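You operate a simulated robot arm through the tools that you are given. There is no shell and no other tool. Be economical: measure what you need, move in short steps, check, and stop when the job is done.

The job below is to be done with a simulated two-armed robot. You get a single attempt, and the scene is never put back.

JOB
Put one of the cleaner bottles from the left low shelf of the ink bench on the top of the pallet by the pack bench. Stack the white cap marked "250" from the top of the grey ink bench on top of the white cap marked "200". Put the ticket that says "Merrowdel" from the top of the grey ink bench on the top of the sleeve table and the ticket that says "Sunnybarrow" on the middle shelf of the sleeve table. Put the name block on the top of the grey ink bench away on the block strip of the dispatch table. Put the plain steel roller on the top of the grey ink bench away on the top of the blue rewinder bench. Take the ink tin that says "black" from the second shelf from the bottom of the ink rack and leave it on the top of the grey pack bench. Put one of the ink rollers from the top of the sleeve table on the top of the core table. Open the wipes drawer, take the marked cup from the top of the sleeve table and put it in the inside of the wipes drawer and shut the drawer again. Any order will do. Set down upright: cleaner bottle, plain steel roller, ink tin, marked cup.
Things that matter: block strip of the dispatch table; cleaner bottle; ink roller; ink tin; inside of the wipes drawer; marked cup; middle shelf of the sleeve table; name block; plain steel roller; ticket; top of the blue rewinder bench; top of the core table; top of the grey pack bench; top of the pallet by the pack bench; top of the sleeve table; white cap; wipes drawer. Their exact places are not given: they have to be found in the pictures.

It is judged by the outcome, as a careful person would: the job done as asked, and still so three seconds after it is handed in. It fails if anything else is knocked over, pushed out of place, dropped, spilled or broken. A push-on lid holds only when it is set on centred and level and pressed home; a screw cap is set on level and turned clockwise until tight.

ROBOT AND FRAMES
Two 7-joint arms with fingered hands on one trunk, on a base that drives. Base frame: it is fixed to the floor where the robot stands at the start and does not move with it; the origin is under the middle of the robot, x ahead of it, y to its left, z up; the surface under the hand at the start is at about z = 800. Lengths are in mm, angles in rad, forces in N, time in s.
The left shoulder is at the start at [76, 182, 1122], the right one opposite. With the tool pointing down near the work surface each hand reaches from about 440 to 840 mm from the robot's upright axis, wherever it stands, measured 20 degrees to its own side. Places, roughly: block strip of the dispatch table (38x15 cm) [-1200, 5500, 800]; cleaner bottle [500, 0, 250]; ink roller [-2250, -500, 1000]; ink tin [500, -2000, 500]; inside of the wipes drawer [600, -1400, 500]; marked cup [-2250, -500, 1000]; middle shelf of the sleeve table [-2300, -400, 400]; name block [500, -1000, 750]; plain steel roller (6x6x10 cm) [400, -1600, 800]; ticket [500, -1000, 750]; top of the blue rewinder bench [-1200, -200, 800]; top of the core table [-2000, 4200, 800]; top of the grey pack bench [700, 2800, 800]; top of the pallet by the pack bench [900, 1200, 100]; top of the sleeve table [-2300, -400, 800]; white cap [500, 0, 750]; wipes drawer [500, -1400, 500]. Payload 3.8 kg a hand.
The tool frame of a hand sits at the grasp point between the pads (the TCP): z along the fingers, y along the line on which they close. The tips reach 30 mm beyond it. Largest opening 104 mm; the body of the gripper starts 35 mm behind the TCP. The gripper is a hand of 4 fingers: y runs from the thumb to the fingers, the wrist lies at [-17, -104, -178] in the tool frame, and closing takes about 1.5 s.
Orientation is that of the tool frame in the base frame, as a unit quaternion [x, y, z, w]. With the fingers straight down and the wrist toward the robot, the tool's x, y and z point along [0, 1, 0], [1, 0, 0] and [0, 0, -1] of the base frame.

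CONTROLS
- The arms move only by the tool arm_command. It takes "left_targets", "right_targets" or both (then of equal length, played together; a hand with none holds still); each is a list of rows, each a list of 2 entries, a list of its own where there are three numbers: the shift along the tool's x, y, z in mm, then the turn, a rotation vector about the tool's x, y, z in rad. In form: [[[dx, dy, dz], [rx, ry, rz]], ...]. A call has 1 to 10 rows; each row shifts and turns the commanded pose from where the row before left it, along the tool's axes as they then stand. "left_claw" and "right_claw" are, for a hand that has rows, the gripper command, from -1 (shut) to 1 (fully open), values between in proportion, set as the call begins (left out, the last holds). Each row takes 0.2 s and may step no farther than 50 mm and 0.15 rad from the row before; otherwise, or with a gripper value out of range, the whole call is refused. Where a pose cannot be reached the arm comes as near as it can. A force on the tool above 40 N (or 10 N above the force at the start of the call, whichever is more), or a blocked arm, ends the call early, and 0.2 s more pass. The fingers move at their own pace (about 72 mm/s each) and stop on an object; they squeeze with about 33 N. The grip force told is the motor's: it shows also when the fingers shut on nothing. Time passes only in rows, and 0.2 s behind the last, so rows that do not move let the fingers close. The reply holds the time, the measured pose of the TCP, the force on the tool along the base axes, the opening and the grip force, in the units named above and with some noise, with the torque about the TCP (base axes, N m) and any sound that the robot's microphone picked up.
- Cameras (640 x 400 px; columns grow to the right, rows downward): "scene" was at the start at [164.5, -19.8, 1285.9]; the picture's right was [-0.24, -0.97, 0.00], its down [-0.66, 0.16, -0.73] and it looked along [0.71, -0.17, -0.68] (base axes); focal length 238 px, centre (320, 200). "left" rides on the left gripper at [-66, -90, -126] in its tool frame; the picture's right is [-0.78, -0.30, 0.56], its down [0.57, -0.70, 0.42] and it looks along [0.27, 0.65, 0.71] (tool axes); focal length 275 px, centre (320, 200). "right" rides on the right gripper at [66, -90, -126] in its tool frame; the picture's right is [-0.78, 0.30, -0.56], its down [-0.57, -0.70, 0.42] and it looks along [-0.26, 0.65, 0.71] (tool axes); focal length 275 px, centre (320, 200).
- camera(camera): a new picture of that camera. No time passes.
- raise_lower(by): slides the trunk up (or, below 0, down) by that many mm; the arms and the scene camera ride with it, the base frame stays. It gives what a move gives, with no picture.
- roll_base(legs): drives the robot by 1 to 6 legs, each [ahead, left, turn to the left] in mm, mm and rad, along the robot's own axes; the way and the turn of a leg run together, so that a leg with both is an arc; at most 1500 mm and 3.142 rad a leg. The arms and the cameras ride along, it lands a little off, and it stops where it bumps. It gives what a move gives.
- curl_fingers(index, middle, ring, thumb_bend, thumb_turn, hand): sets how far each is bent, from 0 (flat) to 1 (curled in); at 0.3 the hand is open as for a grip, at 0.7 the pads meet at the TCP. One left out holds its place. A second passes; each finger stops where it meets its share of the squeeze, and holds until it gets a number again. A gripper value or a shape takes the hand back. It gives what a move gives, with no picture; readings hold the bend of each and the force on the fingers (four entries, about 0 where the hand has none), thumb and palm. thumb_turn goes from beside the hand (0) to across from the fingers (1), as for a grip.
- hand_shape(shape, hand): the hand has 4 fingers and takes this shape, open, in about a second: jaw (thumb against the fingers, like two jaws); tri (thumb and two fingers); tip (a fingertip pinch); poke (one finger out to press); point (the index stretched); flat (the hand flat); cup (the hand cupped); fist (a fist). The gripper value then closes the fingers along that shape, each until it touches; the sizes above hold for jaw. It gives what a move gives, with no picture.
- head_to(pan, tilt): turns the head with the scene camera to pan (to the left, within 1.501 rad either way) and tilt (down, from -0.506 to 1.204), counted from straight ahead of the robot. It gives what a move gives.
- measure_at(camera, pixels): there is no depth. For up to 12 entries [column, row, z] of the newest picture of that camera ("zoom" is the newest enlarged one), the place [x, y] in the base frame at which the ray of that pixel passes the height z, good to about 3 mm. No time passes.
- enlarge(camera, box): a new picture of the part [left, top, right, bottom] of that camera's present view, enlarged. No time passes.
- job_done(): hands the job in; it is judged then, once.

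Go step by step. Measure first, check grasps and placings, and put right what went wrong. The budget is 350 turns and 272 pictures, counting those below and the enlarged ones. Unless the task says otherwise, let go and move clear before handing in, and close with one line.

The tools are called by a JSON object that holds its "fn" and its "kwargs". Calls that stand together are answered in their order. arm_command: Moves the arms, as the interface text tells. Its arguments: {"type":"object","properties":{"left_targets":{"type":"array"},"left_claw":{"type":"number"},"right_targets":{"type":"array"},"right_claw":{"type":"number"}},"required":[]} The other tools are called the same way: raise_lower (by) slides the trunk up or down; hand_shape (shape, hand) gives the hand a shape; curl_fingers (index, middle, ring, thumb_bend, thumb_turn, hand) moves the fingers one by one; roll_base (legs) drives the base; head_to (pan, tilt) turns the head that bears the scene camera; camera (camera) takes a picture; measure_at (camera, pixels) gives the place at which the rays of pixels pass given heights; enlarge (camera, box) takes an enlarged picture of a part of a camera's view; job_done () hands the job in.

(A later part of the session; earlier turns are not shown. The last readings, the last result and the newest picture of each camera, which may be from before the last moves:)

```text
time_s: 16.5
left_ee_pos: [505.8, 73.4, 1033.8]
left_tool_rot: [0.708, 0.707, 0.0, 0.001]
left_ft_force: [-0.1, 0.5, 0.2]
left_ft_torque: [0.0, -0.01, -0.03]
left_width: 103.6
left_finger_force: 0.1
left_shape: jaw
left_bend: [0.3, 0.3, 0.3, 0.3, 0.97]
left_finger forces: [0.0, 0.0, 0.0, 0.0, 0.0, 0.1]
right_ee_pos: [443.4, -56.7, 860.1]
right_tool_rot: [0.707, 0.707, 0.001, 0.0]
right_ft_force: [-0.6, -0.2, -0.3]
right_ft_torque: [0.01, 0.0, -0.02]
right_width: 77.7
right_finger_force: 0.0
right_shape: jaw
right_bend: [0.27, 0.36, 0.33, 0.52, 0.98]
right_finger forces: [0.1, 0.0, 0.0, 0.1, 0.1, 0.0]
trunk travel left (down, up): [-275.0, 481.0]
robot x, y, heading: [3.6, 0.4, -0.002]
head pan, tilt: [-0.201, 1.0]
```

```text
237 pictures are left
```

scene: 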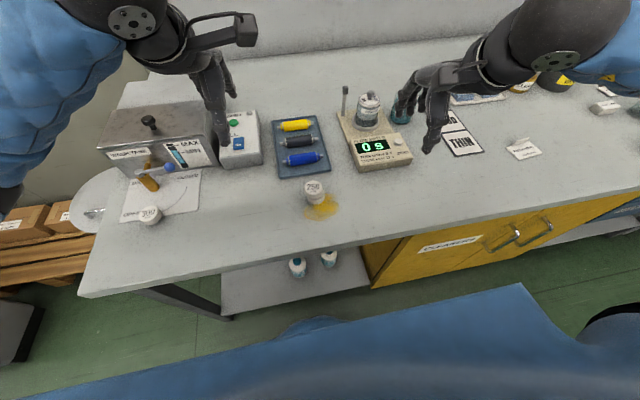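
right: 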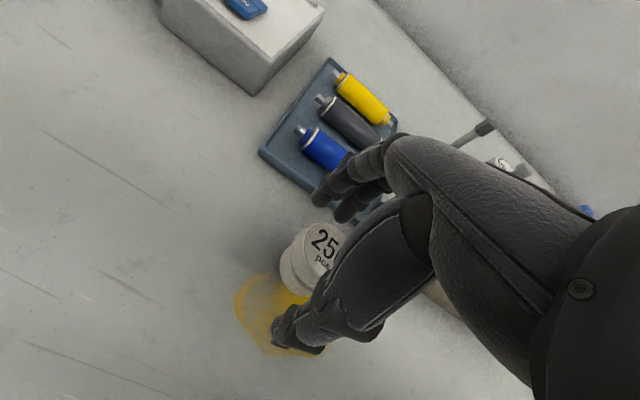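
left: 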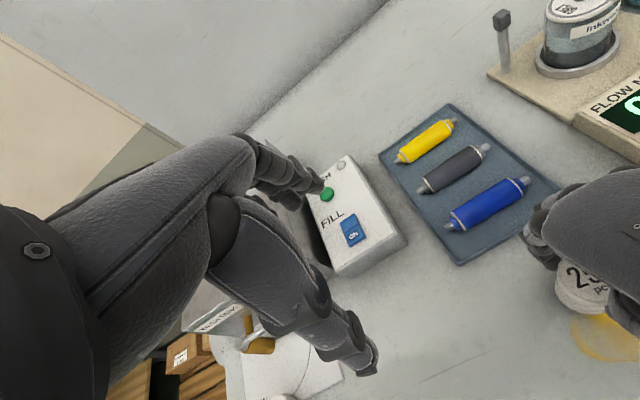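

{"fn": "arm_command", "kwargs": {"right_targets": [[[0, 0, 0], [0, 0, 0]], [[0, 0, 0], [0, 0, 0]], [[0, 0, 0], [0, 0, 0]], [[0, 0, 0], [0, 0, 0]], [[0, 0, 0], [0, 0, 0]], [[0, 0, 0], [0, 0, 0]], [[0, 0, 0], [0, 0, 0]], [[0, 0, -6], [0, 0, 0]], [[-5.5, 0, 0], [0, 0, 0]], [[0, 0, 4], [0, 0, 0]]], "right_claw": -1}}

{"fn": "enlarge", "kwargs": {"camera": "right", "box": [230, 200, 390, 300]}}

```text
time_s: 18.7
left_ee_pos: [506.3, 74.0, 1032.2]
left_tool_rot: [0.707, 0.707, -0.001, 0.0]
left_ft_force: [0.5, 0.3, -1.4]
left_ft_torque: [0.0, 0.01, 0.01]
left_width: 103.7
left_finger_force: 0.1
left_shape: jaw
left_bend: [0.3, 0.3, 0.3, 0.3, 0.97]
left_finger forces: [0.0, 0.1, 0.1, 0.0, 0.0, 0.1]
right_ee_pos: [444.2, -61.9, 864.5]
right_tool_rot: [0.707, 0.707, -0.001, 0.001]
right_ft_force: [0.2, 0.0, -0.3]
right_ft_torque: [0.04, 0.03, 0.01]
right_width: 31.7
right_finger_force: 32.5
right_shape: jaw
right_bend: [0.74, 0.52, 0.58, 0.74, 1.0]
right_finger forces: [17.6, 11.1, 0.0, 0.0, 28.3, 0.0]
trunk travel left (down, up): [-275.0, 481.0]
robot x, y, heading: [0.3, -2.3, 0.0]
head pan, tilt: [-0.201, 1.0]
```

```text
4.00 times, centred on (310, 250) of right
```

zoom: 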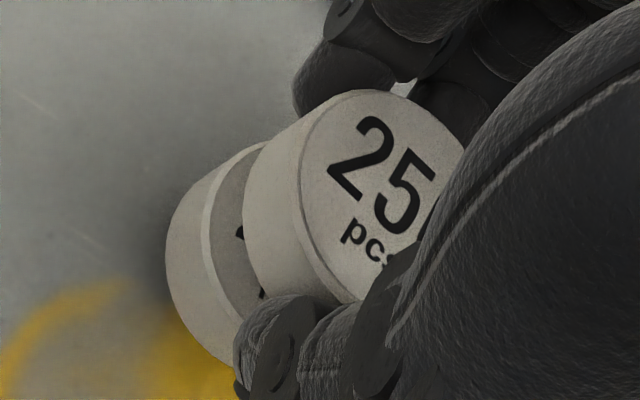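

Need a proper measurement: compare rim extremes of both caps at their heights.

{"fn": "camera", "kwargs": {"camera": "right"}}

{"fn": "enlarge", "kwargs": {"camera": "right", "box": [262, 215, 326, 255]}}

{"fn": "measure_at", "kwargs": {"camera": "right", "pixels": [[304.5, 247, 853], [281.5, 255, 825], [290.5, 251, 828], [271.5, 267, 800]]}}

```text
235 pictures are left
```

right: 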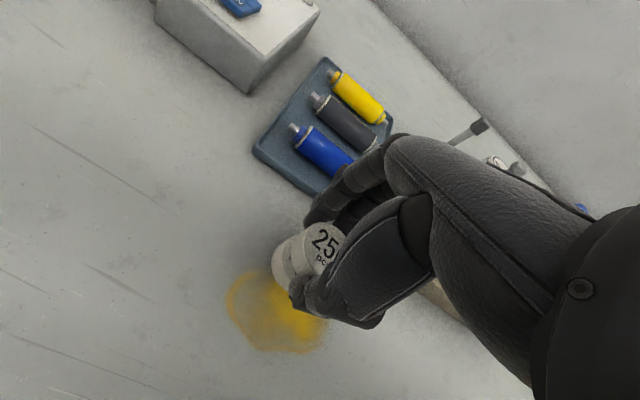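

```text
10.00 times, centred on (294, 235) of right
```

zoom: 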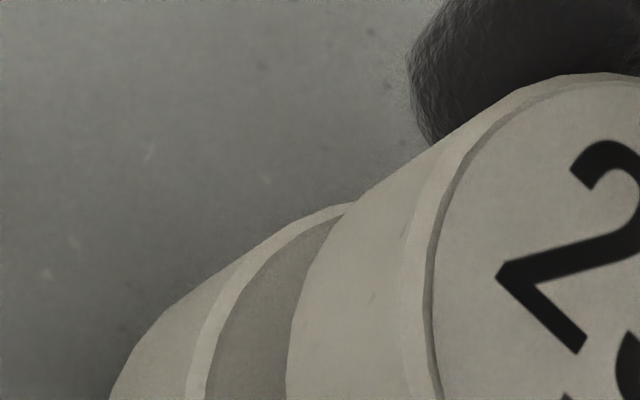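

```text
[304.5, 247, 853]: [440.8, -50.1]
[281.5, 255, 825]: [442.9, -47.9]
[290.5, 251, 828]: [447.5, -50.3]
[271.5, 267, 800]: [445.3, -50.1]
```

With true heights the rims now agree within ~2 mm: 250 rim (441,-50), 200 rim (443,-48). Nudge (+1,+1.5) and lower to contact, then open.

{"fn": "arm_command", "kwargs": {"right_targets": [[[1.5, 1, 0], [0, 0, 0]], [[0, 0, 2], [0, 0, 0]], [[0, 0, 1.5], [0, 0, 0]], [[0, 0, 0], [0, 0, 0]]]}}

{"fn": "enlarge", "kwargs": {"camera": "right", "box": [262, 215, 326, 255]}}

```text
time_s: 19.7
left_ee_pos: [507.9, 73.9, 1033.3]
left_tool_rot: [0.707, 0.707, 0.0, 0.0]
left_ft_force: [0.1, -0.7, -1.4]
left_ft_torque: [0.0, -0.01, 0.03]
left_width: 103.6
left_finger_force: 0.0
left_shape: jaw
left_bend: [0.3, 0.3, 0.3, 0.3, 0.97]
left_finger forces: [0.0, 0.0, 0.0, 0.1, 0.0, 0.0]
right_ee_pos: [446.7, -61.3, 861.2]
right_tool_rot: [0.707, 0.707, 0.0, 0.0]
right_ft_force: [0.8, 0.5, 0.8]
right_ft_torque: [-0.04, 0.0, 0.0]
right_width: 31.7
right_finger_force: 32.9
right_shape: jaw
right_bend: [0.74, 0.52, 0.58, 0.74, 1.0]
right_finger forces: [17.6, 11.1, 0.0, 0.0, 28.5, 0.0]
trunk travel left (down, up): [-275.0, 481.0]
robot x, y, heading: [1.6, 1.8, 0.001]
head pan, tilt: [-0.201, 1.0]
```

```text
10.00 times, centred on (294, 235) of right
```

zoom: 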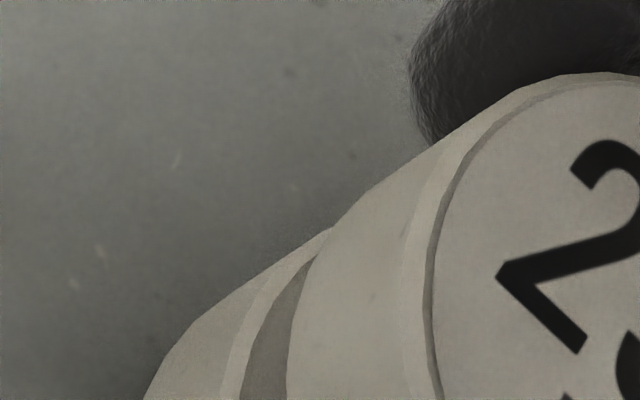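

{"fn": "arm_command", "kwargs": {"right_targets": [[[0, 0, 1.5], [0, 0, 0]], [[0, 0, 0], [0, 0, 0]]]}}

```text
time_s: 20.3
left_ee_pos: [505.6, 74.3, 1032.7]
left_tool_rot: [0.707, 0.707, 0.0, 0.0]
left_ft_force: [0.2, 0.0, 0.5]
left_ft_torque: [0.02, -0.01, -0.02]
left_width: 103.8
left_finger_force: 0.0
left_shape: jaw
left_bend: [0.3, 0.3, 0.3, 0.3, 0.97]
left_finger forces: [0.0, 0.0, 0.0, 0.1, 0.0, 0.0]
right_ee_pos: [446.3, -59.6, 861.2]
right_tool_rot: [0.707, 0.707, 0.001, 0.001]
right_ft_force: [0.0, -0.1, 8.5]
right_ft_torque: [-0.03, -0.09, 0.0]
right_width: 32.3
right_finger_force: 32.9
right_shape: jaw
right_bend: [0.74, 0.52, 0.58, 0.74, 1.0]
right_finger forces: [18.0, 11.8, 0.0, 0.0, 29.5, 0.1]
trunk travel left (down, up): [-275.0, 481.0]
robot x, y, heading: [1.4, -3.2, -0.002]
head pan, tilt: [-0.201, 1.0]
```

Contact (8.5 N). Open, rise straight up, move aside, and inspect.

{"fn": "arm_command", "kwargs": {"right_targets": [[[0, 0, 0], [0, 0, 0]], [[0, 0, 0], [0, 0, 0]], [[0, 0, 0], [0, 0, 0]], [[0, 0, 0], [0, 0, 0]], [[0, 0, -30], [0, 0, 0]], [[0, 0, -45], [0, 0, 0]], [[0, 0, -45], [0, 0, 0]], [[-48, 0, 0], [0, 0, 0]], [[-48, 0, 0], [0, 0, 0]], [[-48, 0, -10], [0, 0, 0]]], "right_claw": 0.5}}

{"fn": "enlarge", "kwargs": {"camera": "scene", "box": [270, 140, 400, 220]}}

{"fn": "camera", "kwargs": {"camera": "right"}}

```text
time_s: 22.5
left_ee_pos: [505.5, 74.0, 1033.1]
left_tool_rot: [0.707, 0.707, 0.002, -0.001]
left_ft_force: [-0.4, -0.3, 0.3]
left_ft_torque: [-0.01, 0.01, -0.05]
left_width: 103.3
left_finger_force: 0.1
left_shape: jaw
left_bend: [0.3, 0.3, 0.3, 0.3, 0.97]
left_finger forces: [0.1, 0.0, 0.0, 0.0, 0.0, 0.1]
right_ee_pos: [445.8, -203.8, 988.4]
right_tool_rot: [0.707, 0.708, 0.0, 0.001]
right_ft_force: [-1.5, -0.6, -0.3]
right_ft_torque: [0.01, -0.04, -0.03]
right_width: 77.8
right_finger_force: 0.0
right_shape: jaw
right_bend: [0.27, 0.36, 0.33, 0.52, 0.98]
right_finger forces: [0.1, 0.0, 0.1, 0.1, 0.1, 0.0]
trunk travel left (down, up): [-275.0, 481.0]
robot x, y, heading: [2.8, -3.9, -0.004]
head pan, tilt: [-0.201, 1.0]
```

```text
4.92 times, centred on (335, 180) of scene
```

zoom: 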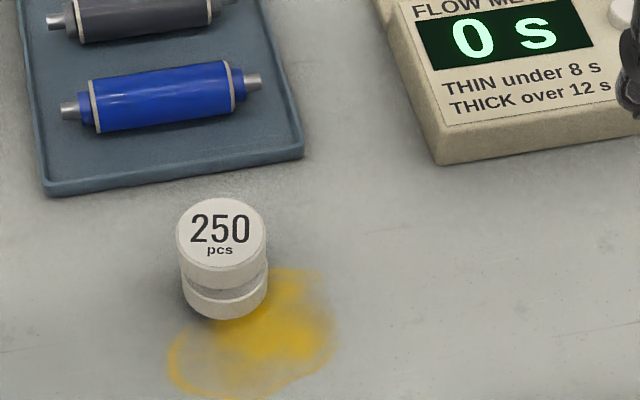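

```text
231 pictures are left
```

right: 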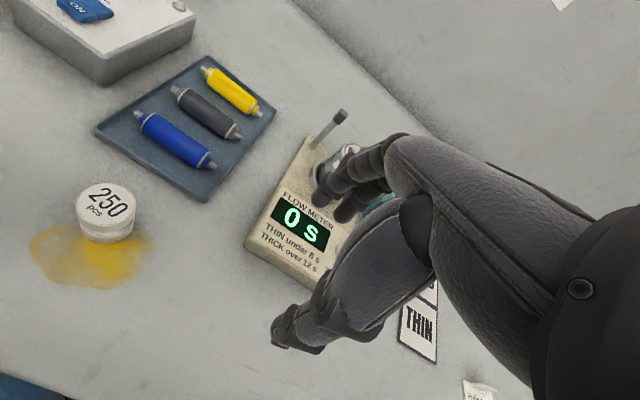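

The stack is now well seated. Next, survey the room: look left and right.

{"fn": "head_to", "kwargs": {"pan": 1.4, "tilt": 0.35}}

{"fn": "camera", "kwargs": {"camera": "scene"}}

{"fn": "head_to", "kwargs": {"pan": -1.4, "tilt": 0.35}}

{"fn": "camera", "kwargs": {"camera": "scene"}}

```text
time_s: 24.2
left_ee_pos: [506.3, 73.5, 1033.8]
left_tool_rot: [0.707, 0.707, 0.001, -0.001]
left_ft_force: [0.3, -0.3, 0.5]
left_ft_torque: [-0.04, 0.01, -0.01]
left_width: 103.6
left_finger_force: 0.0
left_shape: jaw
left_bend: [0.3, 0.3, 0.3, 0.3, 0.97]
left_finger forces: [0.0, 0.0, 0.0, 0.0, 0.0, 0.1]
right_ee_pos: [446.0, -201.7, 988.9]
right_tool_rot: [0.707, 0.707, 0.0, 0.001]
right_ft_force: [0.1, 0.1, 0.1]
right_ft_torque: [0.03, 0.03, 0.0]
right_width: 78.1
right_finger_force: 0.1
right_shape: jaw
right_bend: [0.27, 0.36, 0.33, 0.52, 0.98]
right_finger forces: [0.0, 0.0, 0.1, 0.0, 0.0, 0.0]
trunk travel left (down, up): [-275.0, 481.0]
robot x, y, heading: [-4.1, 2.1, -0.002]
head pan, tilt: [1.4, 0.351]
```

```text
230 pictures are left
```

scene: 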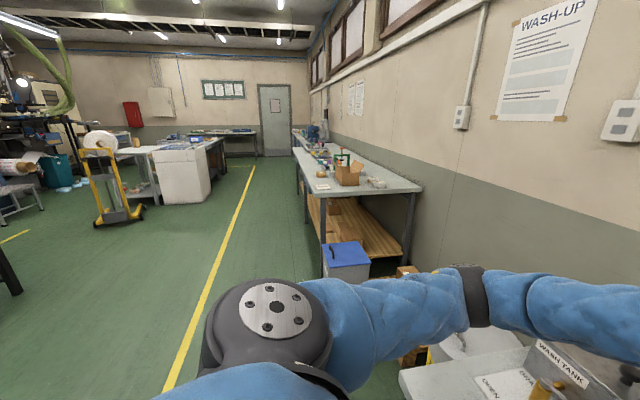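

```text
time_s: 26.6
left_ee_pos: [506.7, 72.7, 1033.0]
left_tool_rot: [0.708, 0.707, 0.0, 0.0]
left_ft_force: [-1.5, 0.1, 0.0]
left_ft_torque: [-0.03, 0.01, 0.01]
left_width: 103.6
left_finger_force: 0.0
left_shape: jaw
left_bend: [0.3, 0.3, 0.3, 0.3, 0.97]
left_finger forces: [0.1, 0.0, 0.0, 0.0, 0.0, 0.1]
right_ee_pos: [445.7, -202.5, 988.6]
right_tool_rot: [0.707, 0.708, 0.0, 0.0]
right_ft_force: [0.6, -0.4, -0.7]
right_ft_torque: [-0.03, 0.02, 0.0]
right_width: 77.9
right_finger_force: 0.1
right_shape: jaw
right_bend: [0.27, 0.36, 0.33, 0.52, 0.98]
right_finger forces: [0.1, 0.1, 0.0, 0.0, 0.0, 0.0]
trunk travel left (down, up): [-275.0, 481.0]
robot x, y, heading: [2.0, -1.8, -0.001]
head pan, tilt: [-1.4, 0.351]
```

```text
229 pictures are left
```

scene: 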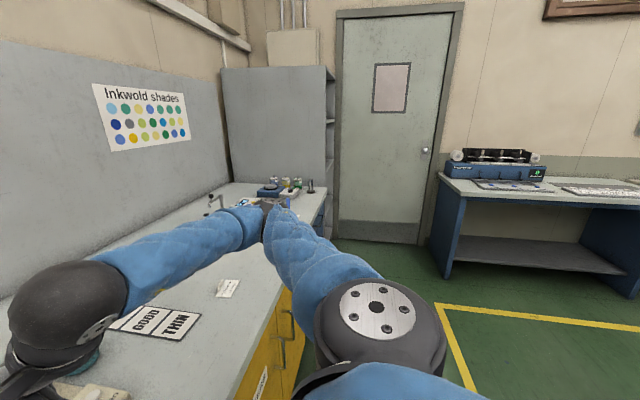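

{"fn": "measure_at", "kwargs": {"camera": "scene", "pixels": [[450, 180, 800], [630, 215, 800], [443, 270, 0], [475, 385, 0], [450, 300, 0], [330, 240, 0], [230, 290, 800]]}}

{"fn": "head_to", "kwargs": {"pan": -1.5, "tilt": 0.9}}

{"fn": "camera", "kwargs": {"camera": "scene"}}

```text
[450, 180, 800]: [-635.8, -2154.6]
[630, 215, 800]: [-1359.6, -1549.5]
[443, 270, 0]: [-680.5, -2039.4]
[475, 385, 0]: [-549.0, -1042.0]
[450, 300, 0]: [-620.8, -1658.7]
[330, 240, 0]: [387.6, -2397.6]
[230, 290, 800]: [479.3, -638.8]
```

```text
time_s: 27.6
left_ee_pos: [508.3, 74.2, 1033.4]
left_tool_rot: [0.707, 0.707, 0.0, 0.0]
left_ft_force: [-1.6, 0.5, 0.3]
left_ft_torque: [-0.02, -0.01, 0.0]
left_width: 103.8
left_finger_force: 0.0
left_shape: jaw
left_bend: [0.3, 0.3, 0.3, 0.3, 0.97]
left_finger forces: [0.1, 0.1, 0.0, 0.1, 0.0, 0.0]
right_ee_pos: [445.8, -203.2, 988.4]
right_tool_rot: [0.707, 0.708, -0.001, 0.001]
right_ft_force: [0.7, 0.6, 0.7]
right_ft_torque: [0.0, -0.01, 0.01]
right_width: 77.7
right_finger_force: 0.1
right_shape: jaw
right_bend: [0.27, 0.36, 0.33, 0.52, 0.98]
right_finger forces: [0.0, 0.0, 0.1, 0.1, 0.1, 0.0]
trunk travel left (down, up): [-275.0, 481.0]
robot x, y, heading: [2.5, -1.3, -0.001]
head pan, tilt: [-1.499, 0.901]
```

```text
228 pictures are left
```

scene: 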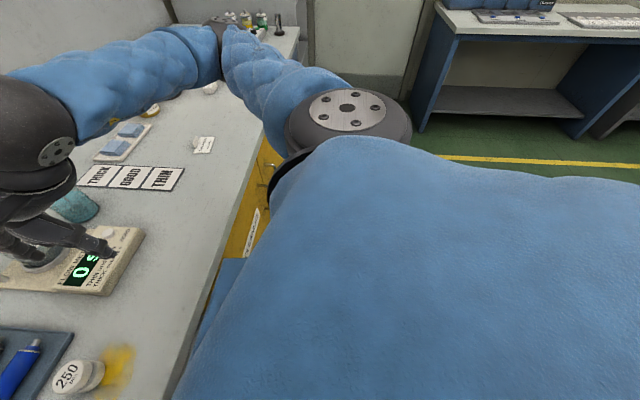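

Free floor behind me to about x=−600. Back off 550 mm to see the low shelf.

{"fn": "roll_base", "kwargs": {"legs": [[-550, 0, 0]]}}

{"fn": "head_to", "kwargs": {"pan": 0, "tilt": 0.75}}

{"fn": "raise_lower", "kwargs": {"by": -270}}

{"fn": "camera", "kwargs": {"camera": "scene"}}

```text
time_s: 30.8
left_ee_pos: [-40.2, 74.3, 1033.0]
left_tool_rot: [0.707, 0.708, 0.0, 0.0]
left_ft_force: [-0.7, -0.2, 0.1]
left_ft_torque: [-0.04, 0.0, 0.0]
left_width: 103.8
left_finger_force: 0.0
left_shape: jaw
left_bend: [0.3, 0.3, 0.3, 0.3, 0.97]
left_finger forces: [0.1, 0.0, 0.0, 0.0, 0.0, 0.2]
right_ee_pos: [-99.6, -202.8, 989.5]
right_tool_rot: [0.707, 0.707, 0.0, 0.001]
right_ft_force: [0.1, 0.7, -0.1]
right_ft_torque: [0.01, 0.01, -0.01]
right_width: 77.6
right_finger_force: 0.0
right_shape: jaw
right_bend: [0.27, 0.36, 0.33, 0.52, 0.98]
right_finger forces: [0.0, 0.0, 0.0, 0.0, 0.0, 0.1]
trunk travel left (down, up): [-275.0, 481.0]
robot x, y, heading: [-546.6, 0.7, 0.0]
head pan, tilt: [-1.499, 0.901]
```

```text
time_s: 32.4
left_ee_pos: [-38.7, 73.3, 1033.6]
left_tool_rot: [0.707, 0.707, 0.0, 0.0]
left_ft_force: [0.3, -0.3, 0.2]
left_ft_torque: [0.01, -0.01, 0.0]
left_width: 103.4
left_finger_force: 0.1
left_shape: jaw
left_bend: [0.3, 0.3, 0.3, 0.3, 0.97]
left_finger forces: [0.0, 0.0, 0.0, 0.0, 0.0, 0.1]
right_ee_pos: [-100.0, -202.6, 988.6]
right_tool_rot: [0.707, 0.707, 0.0, 0.001]
right_ft_force: [-0.2, 0.0, 0.1]
right_ft_torque: [0.02, -0.01, 0.01]
right_width: 77.7
right_finger_force: 0.1
right_shape: jaw
right_bend: [0.27, 0.36, 0.33, 0.52, 0.98]
right_finger forces: [0.1, 0.0, 0.0, 0.0, 0.0, 0.1]
trunk travel left (down, up): [-275.0, 481.0]
robot x, y, heading: [-545.9, 1.1, -0.005]
head pan, tilt: [0.0, 0.75]
```

```text
time_s: 35.1
left_ee_pos: [-38.9, 74.2, 763.0]
left_tool_rot: [0.707, 0.707, 0.0, 0.0]
left_ft_force: [-0.4, 0.5, 0.0]
left_ft_torque: [-0.01, 0.01, -0.05]
left_width: 103.7
left_finger_force: 0.0
left_shape: jaw
left_bend: [0.3, 0.3, 0.3, 0.3, 0.97]
left_finger forces: [0.0, 0.1, 0.1, 0.0, 0.0, 0.0]
right_ee_pos: [-52.5, -202.3, 621.5]
right_tool_rot: [0.7, 0.7, -0.1, -0.099]
right_ft_force: [0.6, 0.9, 0.6]
right_ft_torque: [0.04, 0.01, 0.0]
right_width: 77.8
right_finger_force: 0.1
right_shape: jaw
right_bend: [0.27, 0.36, 0.33, 0.52, 0.98]
right_finger forces: [0.1, 0.0, 0.0, 0.0, 0.0, 0.0]
trunk travel left (down, up): [-5.0, 751.0]
robot x, y, heading: [-540.9, 0.6, 0.002]
head pan, tilt: [0.0, 0.75]
```

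```text
227 pictures are left
```

scene: 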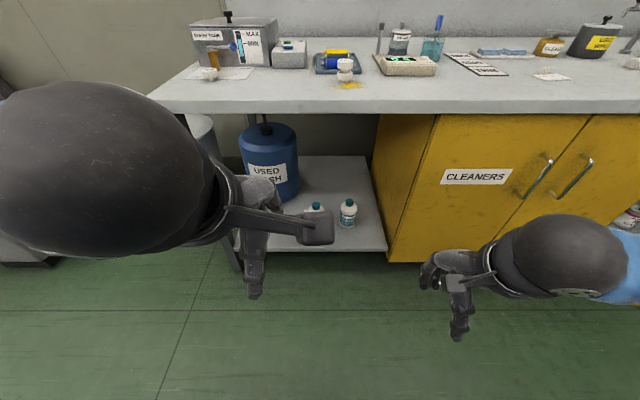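

Two bottles at (348,212) and (315,207) on the low shelf beside the "Used wash" drum. I measure the shelf at trial heights.

{"fn": "measure_at", "kwargs": {"camera": "scene", "pixels": [[385, 249, 100], [385, 249, 150], [385, 249, 200], [348, 225, 100], [348, 225, 150], [348, 225, 200], [348, 200, 250], [348, 200, 300], [315, 205, 250], [385, 262, 0], [300, 110, 800]]}}

{"fn": "enlarge", "kwargs": {"camera": "scene", "box": [230, 120, 430, 270]}}

{"fn": "camera", "kwargs": {"camera": "right"}}

{"fn": "camera", "kwargs": {"camera": "left"}}

```text
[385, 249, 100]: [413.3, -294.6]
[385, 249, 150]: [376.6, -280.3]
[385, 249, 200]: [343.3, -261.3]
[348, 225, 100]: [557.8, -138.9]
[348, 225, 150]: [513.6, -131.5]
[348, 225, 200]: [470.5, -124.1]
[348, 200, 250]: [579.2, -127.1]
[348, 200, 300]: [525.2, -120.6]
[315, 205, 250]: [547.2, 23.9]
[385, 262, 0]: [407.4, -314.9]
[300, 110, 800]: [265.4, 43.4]
```

```text
2.67 times, centred on (330, 195) of scene
```

zoom: 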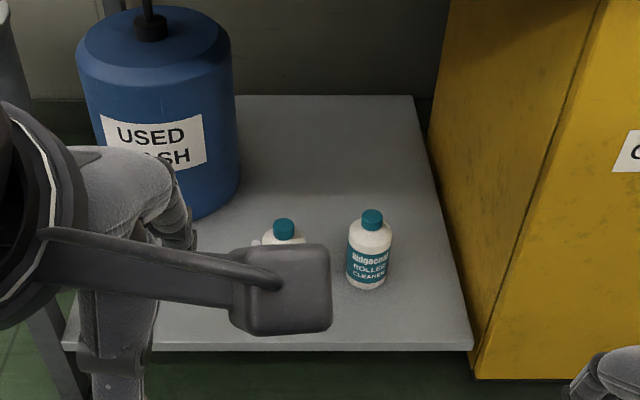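

```text
225 pictures are left
```

right: 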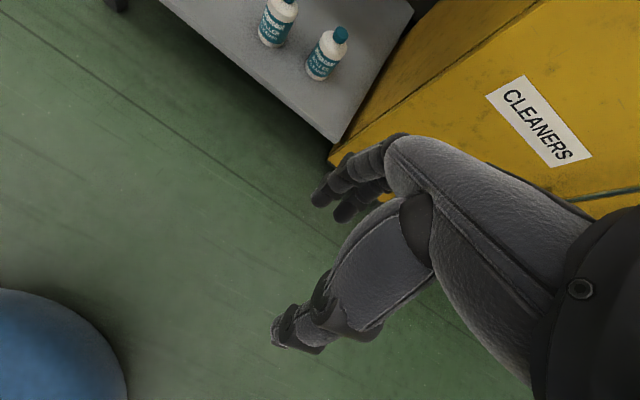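

```text
224 pictures are left
```

left: 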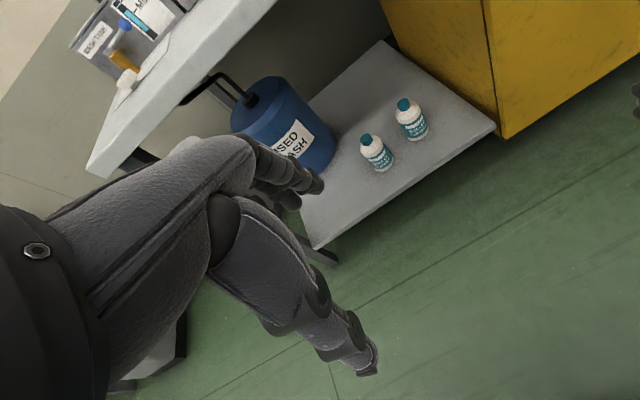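

{"fn": "measure_at", "kwargs": {"camera": "right", "pixels": [[336, 141, 100], [336, 141, 150], [336, 141, 200], [318, 77, 150], [318, 77, 200], [340, 30, 250], [340, 30, 300]]}}

{"fn": "measure_at", "kwargs": {"camera": "left", "pixels": [[494, 128, 100], [494, 128, 150], [494, 128, 200], [417, 139, 150], [417, 139, 200], [402, 100, 250], [402, 100, 300]]}}

{"fn": "measure_at", "kwargs": {"camera": "scene", "pixels": [[387, 250, 100], [387, 250, 150], [387, 250, 200], [348, 226, 200]]}}

```text
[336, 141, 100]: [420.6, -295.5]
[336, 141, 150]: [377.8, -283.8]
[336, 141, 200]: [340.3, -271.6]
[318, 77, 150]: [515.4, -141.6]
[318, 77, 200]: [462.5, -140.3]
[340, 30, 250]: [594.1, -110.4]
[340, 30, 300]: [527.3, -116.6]
```

```text
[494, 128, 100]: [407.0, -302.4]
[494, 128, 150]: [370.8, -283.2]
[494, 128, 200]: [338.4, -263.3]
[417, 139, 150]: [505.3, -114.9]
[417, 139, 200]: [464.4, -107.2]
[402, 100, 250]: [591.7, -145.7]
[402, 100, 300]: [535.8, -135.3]
```

```text
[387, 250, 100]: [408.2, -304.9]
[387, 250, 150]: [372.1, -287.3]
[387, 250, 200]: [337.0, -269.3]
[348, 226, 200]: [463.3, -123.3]
```

Shelf top is about z≈165, bottle roughly (500,-125) with cap top ≈ 310; it stands ~190 mm behind the bench edge. I'll grasp with the right hand pointing forward. First roll the hand 1.5 rad about its axis.

{"fn": "arm_command", "kwargs": {"right_targets": [[[0, 0, 0], [0, 0, 0.15]], [[0, 0, 0], [0, 0, 0.15]], [[0, 0, 0], [0, 0, 0.15]], [[0, 0, 0], [0, 0, 0.15]], [[0, 0, 0], [0, 0, 0.15]], [[0, 0, 0], [0, 0, 0.15]], [[0, 0, 0], [0, 0, 0.15]], [[0, 0, 0], [0, 0, 0.15]], [[0, 0, 0], [0, 0, 0.15]], [[0, 0, 0], [0, 0, 0.15]]], "right_claw": 1}}

{"fn": "arm_command", "kwargs": {"right_targets": [[[0, 0, 0], [0, 0.15, 0]], [[0, 0, 0], [0, 0.15, 0]], [[0, 0, 0], [0, 0.15, 0]], [[0, 0, 0], [0, 0.15, 0]], [[0, 0, 0], [0, 0.15, 0]], [[0, 0, 0], [0, 0.15, 0]]]}}

{"fn": "camera", "kwargs": {"camera": "scene"}}

```text
time_s: 37.3
left_ee_pos: [-37.8, 74.3, 763.2]
left_tool_rot: [0.707, 0.708, -0.001, 0.0]
left_ft_force: [-0.6, 0.1, 0.3]
left_ft_torque: [-0.03, 0.01, 0.01]
left_width: 103.6
left_finger_force: 0.1
left_shape: jaw
left_bend: [0.3, 0.3, 0.3, 0.3, 0.97]
left_finger forces: [0.0, 0.0, 0.1, 0.0, 0.0, 0.0]
right_ee_pos: [-53.2, -202.4, 621.0]
right_tool_rot: [0.99, 0.035, -0.139, -0.004]
right_ft_force: [-0.2, 0.6, 0.2]
right_ft_torque: [-0.01, -0.01, 0.01]
right_width: 103.9
right_finger_force: 0.1
right_shape: jaw
right_bend: [0.3, 0.3, 0.3, 0.3, 0.97]
right_finger forces: [0.1, 0.0, 0.0, 0.0, 0.0, 0.0]
trunk travel left (down, up): [-5.0, 751.0]
robot x, y, heading: [-545.3, 0.2, -0.001]
head pan, tilt: [0.0, 0.75]
```

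```text
time_s: 38.7
left_ee_pos: [-38.8, 73.9, 762.3]
left_tool_rot: [0.707, 0.707, 0.0, 0.0]
left_ft_force: [-0.1, -0.1, 0.1]
left_ft_torque: [-0.01, 0.01, 0.01]
left_width: 103.7
left_finger_force: 0.1
left_shape: jaw
left_bend: [0.3, 0.3, 0.3, 0.3, 0.97]
left_finger forces: [0.1, 0.0, 0.1, 0.0, 0.0, 0.0]
right_ee_pos: [-47.3, -198.2, 618.3]
right_tool_rot: [0.952, 0.029, 0.305, -0.02]
right_ft_force: [0.9, -0.1, 0.8]
right_ft_torque: [0.01, 0.01, 0.01]
right_width: 103.9
right_finger_force: 0.0
right_shape: jaw
right_bend: [0.3, 0.3, 0.3, 0.3, 0.97]
right_finger forces: [0.0, 0.0, 0.0, 0.0, 0.0, 0.1]
right hand out of reach, approached as far as the arm can: row 6
trunk travel left (down, up): [-5.0, 751.0]
robot x, y, heading: [-546.8, -1.9, -0.0]
head pan, tilt: [0.0, 0.75]
```

```text
223 pictures are left
```

scene: 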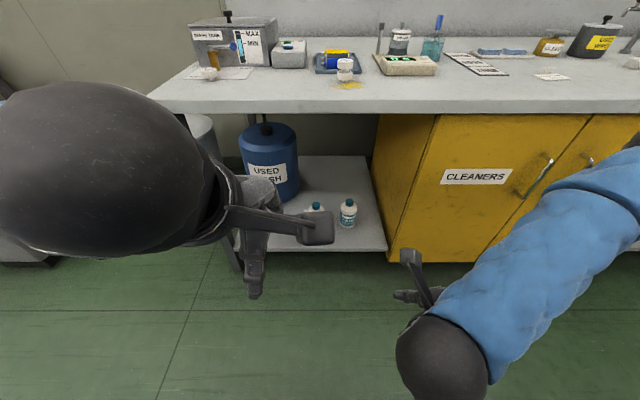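

The pitch limit is due to the arm being cramped. Move forward-down first, then pitch more.

{"fn": "arm_command", "kwargs": {"right_targets": [[[-7, 0, 44], [0, 0, 0]], [[-7, 0, 44], [0, 0, 0]], [[-7, 0, 44], [0, 0, 0]], [[-7, 0, 44], [0, 0, 0]], [[-7, 0, 44], [0, 0, 0]], [[-7, 0, 44], [0, 0, 0]]]}}

{"fn": "arm_command", "kwargs": {"right_targets": [[[0, 0, 0], [0, 0.15, 0]], [[0, 0, 0], [0, 0.15, 0]], [[0, 0, 0], [0, 0.15, 0]], [[0, 0, 0], [0, 0.1, 0]]]}}

{"fn": "camera", "kwargs": {"camera": "right"}}

```text
time_s: 40.1
left_ee_pos: [-39.3, 73.0, 763.0]
left_tool_rot: [0.707, 0.707, 0.0, 0.0]
left_ft_force: [-0.2, 0.6, 0.2]
left_ft_torque: [-0.01, 0.03, 0.03]
left_width: 103.7
left_finger_force: 0.1
left_shape: jaw
left_bend: [0.3, 0.3, 0.3, 0.3, 0.97]
left_finger forces: [0.0, 0.0, 0.1, 0.1, 0.1, 0.0]
right_ee_pos: [70.1, -186.5, 377.8]
right_tool_rot: [0.952, 0.031, 0.303, -0.02]
right_ft_force: [1.2, -0.1, -0.1]
right_ft_torque: [0.02, -0.02, 0.03]
right_width: 103.8
right_finger_force: 0.1
right_shape: jaw
right_bend: [0.3, 0.3, 0.3, 0.3, 0.97]
right_finger forces: [0.1, 0.0, 0.0, 0.0, 0.0, 0.0]
trunk travel left (down, up): [-5.0, 751.0]
robot x, y, heading: [-543.8, -1.2, 0.005]
head pan, tilt: [0.0, 0.75]
```

```text
time_s: 41.1
left_ee_pos: [-38.1, 74.0, 763.0]
left_tool_rot: [0.707, 0.707, 0.0, 0.001]
left_ft_force: [-0.1, 0.6, -0.4]
left_ft_torque: [0.0, 0.02, 0.01]
left_width: 103.8
left_finger_force: 0.0
left_shape: jaw
left_bend: [0.3, 0.3, 0.3, 0.3, 0.97]
left_finger forces: [0.1, 0.0, 0.0, 0.1, 0.0, 0.0]
right_ee_pos: [70.4, -185.4, 378.1]
right_tool_rot: [0.833, 0.024, 0.552, -0.027]
right_ft_force: [0.0, 0.3, -0.9]
right_ft_torque: [-0.03, -0.01, 0.01]
right_width: 103.7
right_finger_force: 0.2
right_shape: jaw
right_bend: [0.3, 0.3, 0.3, 0.3, 0.97]
right_finger forces: [0.0, 0.0, 0.1, 0.1, 0.0, 0.1]
trunk travel left (down, up): [-5.0, 751.0]
robot x, y, heading: [-549.5, -1.0, 0.003]
head pan, tilt: [0.0, 0.75]
```

```text
222 pictures are left
```

right: 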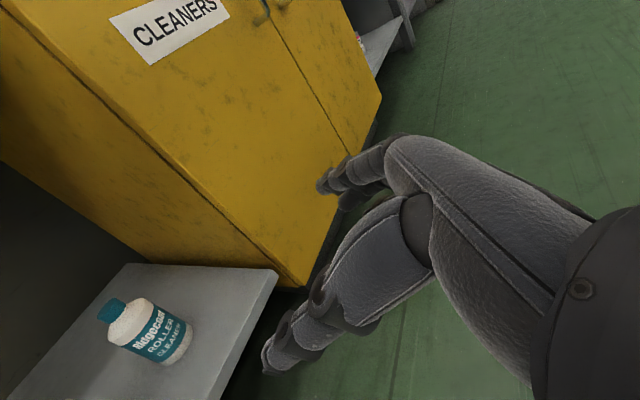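

Hand now pitches forward (about 23° below horizontal). I measure the bottle from this camera: base around (168,358), cap (112,310).

{"fn": "enlarge", "kwargs": {"camera": "right", "box": [0, 250, 300, 400]}}

{"fn": "measure_at", "kwargs": {"camera": "right", "pixels": [[172, 352, 165], [172, 352, 180], [172, 352, 150], [113, 307, 300], [113, 307, 320], [113, 307, 280], [276, 273, 165], [276, 273, 150], [276, 273, 180]]}}

```text
2.13 times, centred on (150, 325) of right
```

zoom: 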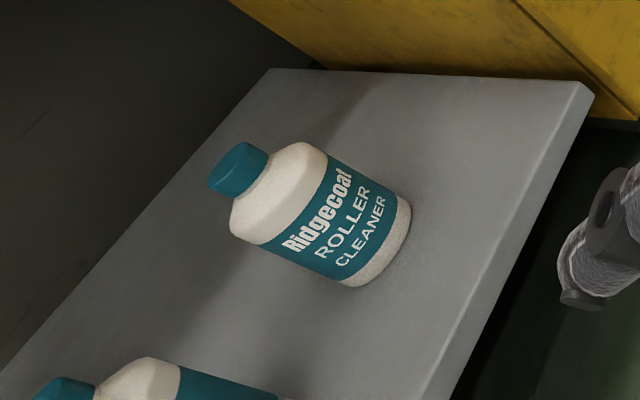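

```text
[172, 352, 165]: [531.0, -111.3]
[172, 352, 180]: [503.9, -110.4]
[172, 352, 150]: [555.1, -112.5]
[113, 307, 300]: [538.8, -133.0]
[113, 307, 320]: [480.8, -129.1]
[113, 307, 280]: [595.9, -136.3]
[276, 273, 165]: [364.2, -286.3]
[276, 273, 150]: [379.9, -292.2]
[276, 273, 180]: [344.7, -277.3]
```

Before driving forward the left hand must clear the bench edge: raise it 240 mm.

{"fn": "arm_command", "kwargs": {"left_targets": [[[0, -10, -48], [0, 0, 0]], [[0, -10, -48], [0, 0, 0]], [[0, -10, -48], [0, 0, 0]], [[0, -10, -48], [0, 0, 0]], [[0, -10, -48], [0, 0, 0]]]}}

{"fn": "measure_at", "kwargs": {"camera": "right", "pixels": [[184, 348, 170], [173, 363, 170], [192, 325, 170]]}}

```text
time_s: 42.3
left_ee_pos: [-90.4, 75.4, 1004.0]
left_tool_rot: [0.707, 0.707, -0.001, -0.001]
left_ft_force: [0.7, -1.1, 0.1]
left_ft_torque: [-0.03, 0.02, -0.03]
left_width: 103.5
left_finger_force: 0.1
left_shape: jaw
left_bend: [0.3, 0.3, 0.3, 0.3, 0.97]
left_finger forces: [0.0, 0.1, 0.1, 0.1, 0.0, 0.1]
right_ee_pos: [70.5, -185.4, 379.4]
right_tool_rot: [0.833, 0.023, 0.552, -0.028]
right_ft_force: [0.6, 0.2, 0.0]
right_ft_torque: [0.03, 0.01, 0.0]
right_width: 103.7
right_finger_force: 0.0
right_shape: jaw
right_bend: [0.3, 0.3, 0.3, 0.3, 0.97]
right_finger forces: [0.0, 0.1, 0.0, 0.1, 0.0, 0.0]
trunk travel left (down, up): [-5.0, 751.0]
robot x, y, heading: [-546.7, -2.2, 0.003]
head pan, tilt: [0.0, 0.75]
```

```text
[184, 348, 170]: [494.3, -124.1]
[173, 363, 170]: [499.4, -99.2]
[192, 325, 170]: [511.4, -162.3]
```

Bottle: base front (494,-124), shelf z≈170, so centre ≈ (527,-128), top ≈ 304. Drive forward 370 mm.

{"fn": "roll_base", "kwargs": {"legs": [[370, 0, 0]]}}

{"fn": "camera", "kwargs": {"camera": "right"}}

{"fn": "camera", "kwargs": {"camera": "scene"}}

```text
time_s: 44.7
left_ee_pos: [279.0, 75.3, 1001.9]
left_tool_rot: [0.706, 0.708, 0.0, 0.0]
left_ft_force: [0.2, 0.0, -0.5]
left_ft_torque: [-0.02, -0.01, -0.02]
left_width: 103.6
left_finger_force: 0.1
left_shape: jaw
left_bend: [0.3, 0.3, 0.3, 0.3, 0.97]
left_finger forces: [0.0, 0.0, 0.1, 0.0, 0.1, 0.1]
right_ee_pos: [439.6, -183.5, 378.8]
right_tool_rot: [0.834, 0.023, 0.551, -0.027]
right_ft_force: [1.1, 0.2, -0.4]
right_ft_torque: [0.02, 0.0, -0.01]
right_width: 103.7
right_finger_force: 0.0
right_shape: jaw
right_bend: [0.3, 0.3, 0.3, 0.3, 0.97]
right_finger forces: [0.0, 0.0, 0.0, 0.1, 0.0, 0.0]
trunk travel left (down, up): [-5.0, 751.0]
robot x, y, heading: [-178.4, -2.5, 0.004]
head pan, tilt: [0.0, 0.75]
```

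```text
220 pictures are left
```

right: 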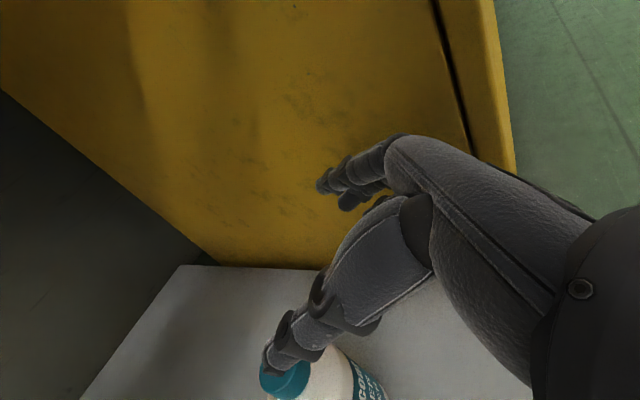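

```text
219 pictures are left
```

scene: 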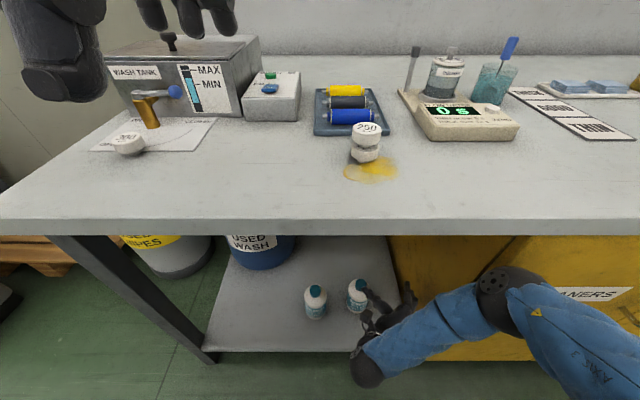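

Slide the hand down, left and slightly back to line up in front of the bottle.

{"fn": "arm_command", "kwargs": {"right_targets": [[[-34, -13, 7], [0, 0, 0]], [[-34, -14, 7], [0, 0, 0]], [[-34, -14, 7], [0, 0, 0]], [[-34, -14, 7], [0, 0, 0]], [[0, 0, 0], [0, 0, 0]]]}}

{"fn": "camera", "kwargs": {"camera": "right"}}

{"fn": "enlarge", "kwargs": {"camera": "scene", "box": [240, 240, 440, 390]}}

```text
time_s: 45.9
left_ee_pos: [279.0, 77.2, 1001.4]
left_tool_rot: [0.707, 0.707, 0.0, 0.0]
left_ft_force: [0.1, 0.8, 1.0]
left_ft_torque: [-0.05, -0.03, -0.03]
left_width: 103.4
left_finger_force: 0.1
left_shape: jaw
left_bend: [0.3, 0.3, 0.3, 0.3, 0.97]
left_finger forces: [0.1, 0.0, 0.0, 0.0, 0.1, 0.1]
right_ee_pos: [407.4, -128.1, 244.6]
right_tool_rot: [0.835, 0.024, 0.549, -0.028]
right_ft_force: [0.0, -0.6, 0.1]
right_ft_torque: [0.0, 0.0, 0.0]
right_width: 103.7
right_finger_force: 0.0
right_shape: jaw
right_bend: [0.3, 0.3, 0.3, 0.3, 0.97]
right_finger forces: [0.1, 0.0, 0.0, 0.0, 0.0, 0.2]
trunk travel left (down, up): [-5.0, 751.0]
robot x, y, heading: [-178.1, 1.9, 0.002]
head pan, tilt: [0.0, 0.75]
```

```text
218 pictures are left
```

right: 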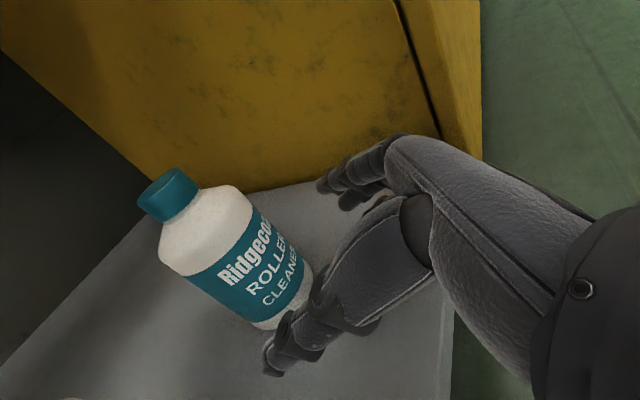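

```text
2.67 times, centred on (340, 315) of scene
```

zoom: 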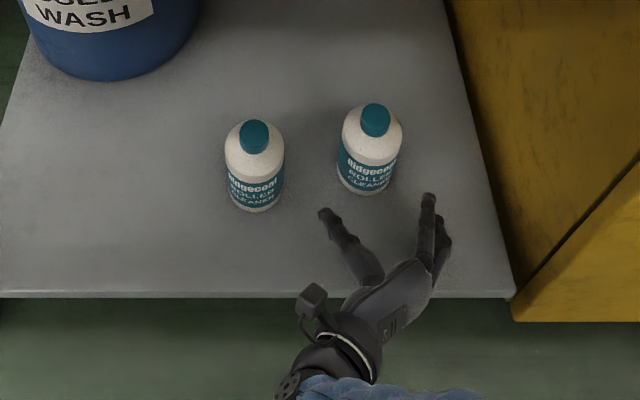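

The bottle lies between the open thumb and fingers. Advance ~108 mm in three steps.

{"fn": "arm_command", "kwargs": {"right_targets": [[[12, -1, 34], [0, 0, 0]], [[12, -1, 34], [0, 0, 0]], [[11, -1, 32], [0, 0, 0]], [[0, 0, 0], [0, 0, 0]]]}}

{"fn": "camera", "kwargs": {"camera": "right"}}

{"fn": "enlarge", "kwargs": {"camera": "scene", "box": [240, 240, 440, 390]}}

```text
time_s: 46.9
left_ee_pos: [279.8, 76.0, 1002.0]
left_tool_rot: [0.707, 0.708, 0.0, 0.001]
left_ft_force: [-0.9, 0.0, -0.1]
left_ft_torque: [-0.02, -0.01, 0.0]
left_width: 103.6
left_finger_force: 0.0
left_shape: jaw
left_bend: [0.3, 0.3, 0.3, 0.3, 0.97]
left_finger forces: [0.1, 0.0, 0.0, 0.0, 0.1, 0.0]
right_ee_pos: [477.3, -136.1, 274.0]
right_tool_rot: [0.834, 0.024, 0.55, -0.028]
right_ft_force: [0.0, 0.1, 0.4]
right_ft_torque: [0.02, 0.04, 0.02]
right_width: 104.0
right_finger_force: 0.0
right_shape: jaw
right_bend: [0.3, 0.3, 0.3, 0.3, 0.97]
right_finger forces: [0.0, 0.0, 0.1, 0.1, 0.0, 0.0]
right hand out of reach, approached as far as the arm can: row 1, 2, 3
trunk travel left (down, up): [-5.0, 751.0]
robot x, y, heading: [-180.8, -1.7, 0.005]
head pan, tilt: [0.0, 0.75]
```

```text
216 pictures are left
```

right: 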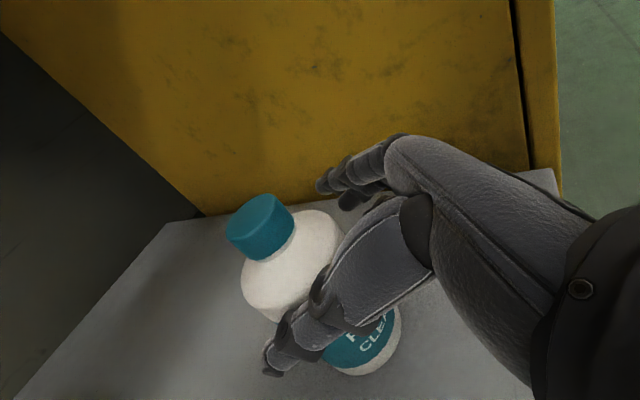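

```text
2.67 times, centred on (340, 315) of scene
```

zoom: 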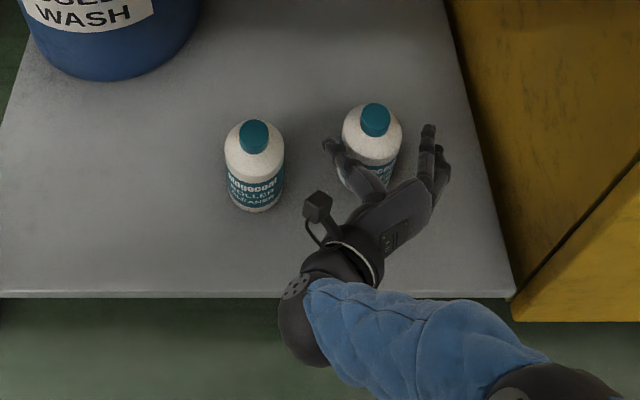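

Out of reach by ~50 mm. Back the hand out, drive the base 90 mm closer, then go in again.

{"fn": "arm_command", "kwargs": {"right_targets": [[[-11, 0, -32], [0, 0, 0]], [[-12, 0, -34], [0, 0, 0]], [[-12, 0, -34], [0, 0, 0]], [[0, 0, 0], [0, 0, 0]]]}}

```text
time_s: 47.9
left_ee_pos: [280.2, 76.0, 1003.5]
left_tool_rot: [0.707, 0.708, -0.001, -0.001]
left_ft_force: [-0.1, 0.4, -0.4]
left_ft_torque: [0.0, -0.04, -0.01]
left_width: 104.1
left_finger_force: 0.1
left_shape: jaw
left_bend: [0.3, 0.3, 0.3, 0.3, 0.97]
left_finger forces: [0.1, 0.0, 0.0, 0.1, 0.0, 0.0]
right_ee_pos: [369.2, -145.0, 280.8]
right_tool_rot: [0.833, 0.025, 0.552, -0.027]
right_ft_force: [0.4, -0.7, -0.4]
right_ft_torque: [0.01, 0.0, -0.01]
right_width: 104.2
right_finger_force: 0.0
right_shape: jaw
right_bend: [0.3, 0.3, 0.3, 0.3, 0.97]
right_finger forces: [0.1, 0.0, 0.0, 0.0, 0.0, 0.1]
trunk travel left (down, up): [-5.0, 751.0]
robot x, y, heading: [-177.5, -1.3, -0.002]
head pan, tilt: [0.0, 0.75]
```

{"fn": "arm_command", "kwargs": {"right_targets": [[[-10, -8, -23], [0, 0, 0]], [[-10, -6, -15], [0, 0, 0]], [[0, 0, 0], [0, 0, 0]]]}}

{"fn": "roll_base", "kwargs": {"legs": [[110, 0, 0]]}}

{"fn": "camera", "kwargs": {"camera": "right"}}

{"fn": "camera", "kwargs": {"camera": "scene"}}

```text
time_s: 48.7
left_ee_pos: [280.0, 76.1, 1002.6]
left_tool_rot: [0.706, 0.708, 0.0, 0.0]
left_ft_force: [0.0, 0.3, -0.8]
left_ft_torque: [0.0, -0.01, -0.02]
left_width: 103.7
left_finger_force: 0.0
left_shape: jaw
left_bend: [0.3, 0.3, 0.3, 0.3, 0.97]
left_finger forces: [0.0, 0.0, 0.0, 0.0, 0.0, 0.0]
right_ee_pos: [326.2, -133.4, 277.7]
right_tool_rot: [0.833, 0.024, 0.552, -0.027]
right_ft_force: [1.0, -0.2, -0.4]
right_ft_torque: [-0.02, 0.02, -0.02]
right_width: 104.1
right_finger_force: 0.0
right_shape: jaw
right_bend: [0.3, 0.3, 0.3, 0.3, 0.97]
right_finger forces: [0.0, 0.1, 0.1, 0.1, 0.0, 0.0]
trunk travel left (down, up): [-5.0, 751.0]
robot x, y, heading: [-177.9, 1.2, 0.003]
head pan, tilt: [0.0, 0.75]
```

```text
time_s: 49.9
left_ee_pos: [388.4, 76.2, 1001.7]
left_tool_rot: [0.707, 0.707, 0.0, 0.0]
left_ft_force: [0.8, 1.2, 0.9]
left_ft_torque: [0.01, 0.01, 0.01]
left_width: 103.7
left_finger_force: 0.1
left_shape: jaw
left_bend: [0.3, 0.3, 0.3, 0.3, 0.97]
left_finger forces: [0.0, 0.0, 0.1, 0.1, 0.0, 0.1]
right_ee_pos: [435.1, -133.5, 277.6]
right_tool_rot: [0.834, 0.024, 0.55, -0.027]
right_ft_force: [-0.6, -0.2, 0.1]
right_ft_torque: [0.0, 0.0, -0.03]
right_width: 103.8
right_finger_force: 0.0
right_shape: jaw
right_bend: [0.3, 0.3, 0.3, 0.3, 0.97]
right_finger forces: [0.1, 0.1, 0.0, 0.1, 0.0, 0.0]
trunk travel left (down, up): [-5.0, 751.0]
robot x, y, heading: [-68.0, 2.0, -0.001]
head pan, tilt: [0.0, 0.75]
```

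```text
214 pictures are left
```

right: 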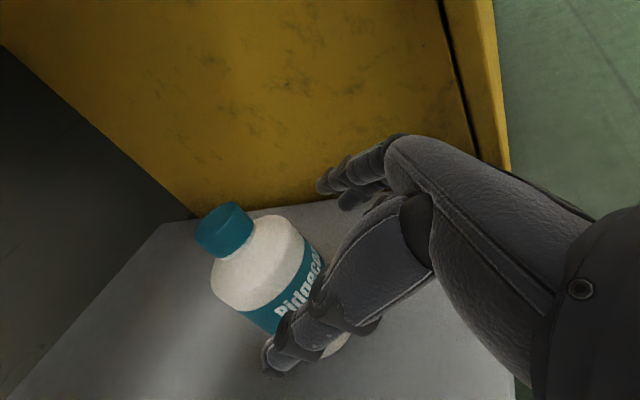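

```text
213 pictures are left
```

scene: 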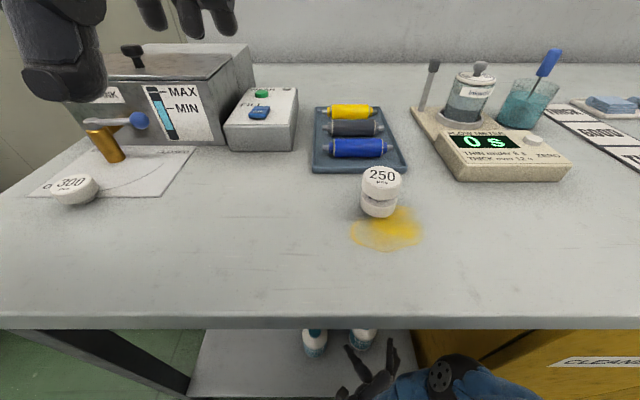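

{"fn": "arm_command", "kwargs": {"right_targets": [[[-37, -3, 16], [0, 0, 0]], [[14, -4, 33], [0, 0, 0]], [[14, -4, 33], [0, 0, 0]], [[6, -1, 14], [0, 0, 0]], [[0, 0, 0], [0, 0, 0]]]}}

{"fn": "camera", "kwargs": {"camera": "right"}}

{"fn": "enlarge", "kwargs": {"camera": "scene", "box": [270, 310, 440, 400]}}

```text
time_s: 51.1
left_ee_pos: [389.6, 76.7, 1002.0]
left_tool_rot: [0.706, 0.708, 0.0, 0.001]
left_ft_force: [0.1, -0.5, -0.5]
left_ft_torque: [-0.01, -0.03, 0.0]
left_width: 103.6
left_finger_force: 0.2
left_shape: jaw
left_bend: [0.3, 0.3, 0.3, 0.3, 0.97]
left_finger forces: [0.0, 0.0, 0.0, 0.0, 0.1, 0.1]
right_ee_pos: [507.4, -120.3, 244.9]
right_tool_rot: [0.834, 0.025, 0.55, -0.028]
right_ft_force: [0.1, -0.2, 0.5]
right_ft_torque: [0.02, 0.03, 0.01]
right_width: 103.9
right_finger_force: 0.0
right_shape: jaw
right_bend: [0.3, 0.3, 0.3, 0.3, 0.97]
right_finger forces: [0.5, 0.0, 0.0, 0.1, 0.1, 0.0]
right hand out of reach, approached as far as the arm can: row 3, 4
trunk travel left (down, up): [-5.0, 751.0]
robot x, y, heading: [-66.5, -4.1, -0.003]
head pan, tilt: [0.0, 0.75]
```

```text
212 pictures are left
```

right: 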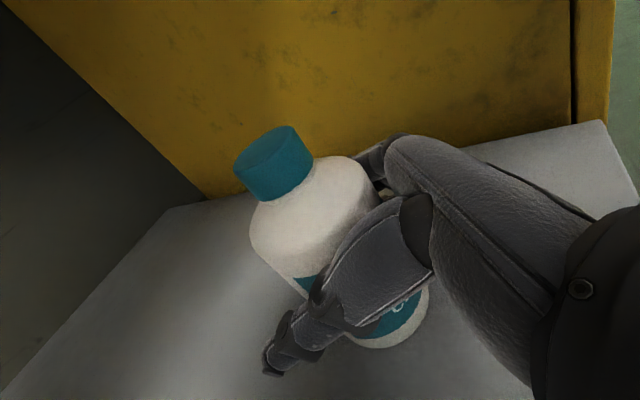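

```text
3.76 times, centred on (355, 355) of scene
```

zoom: 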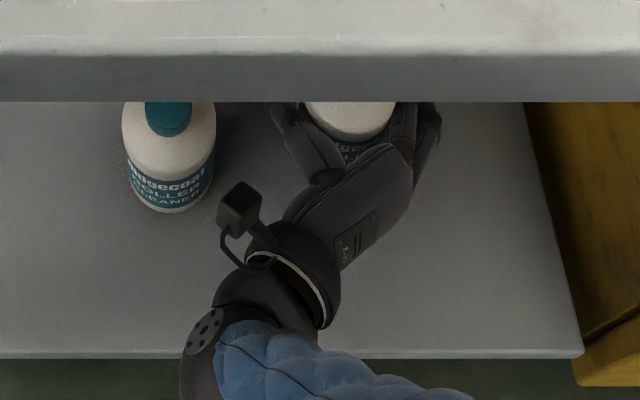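

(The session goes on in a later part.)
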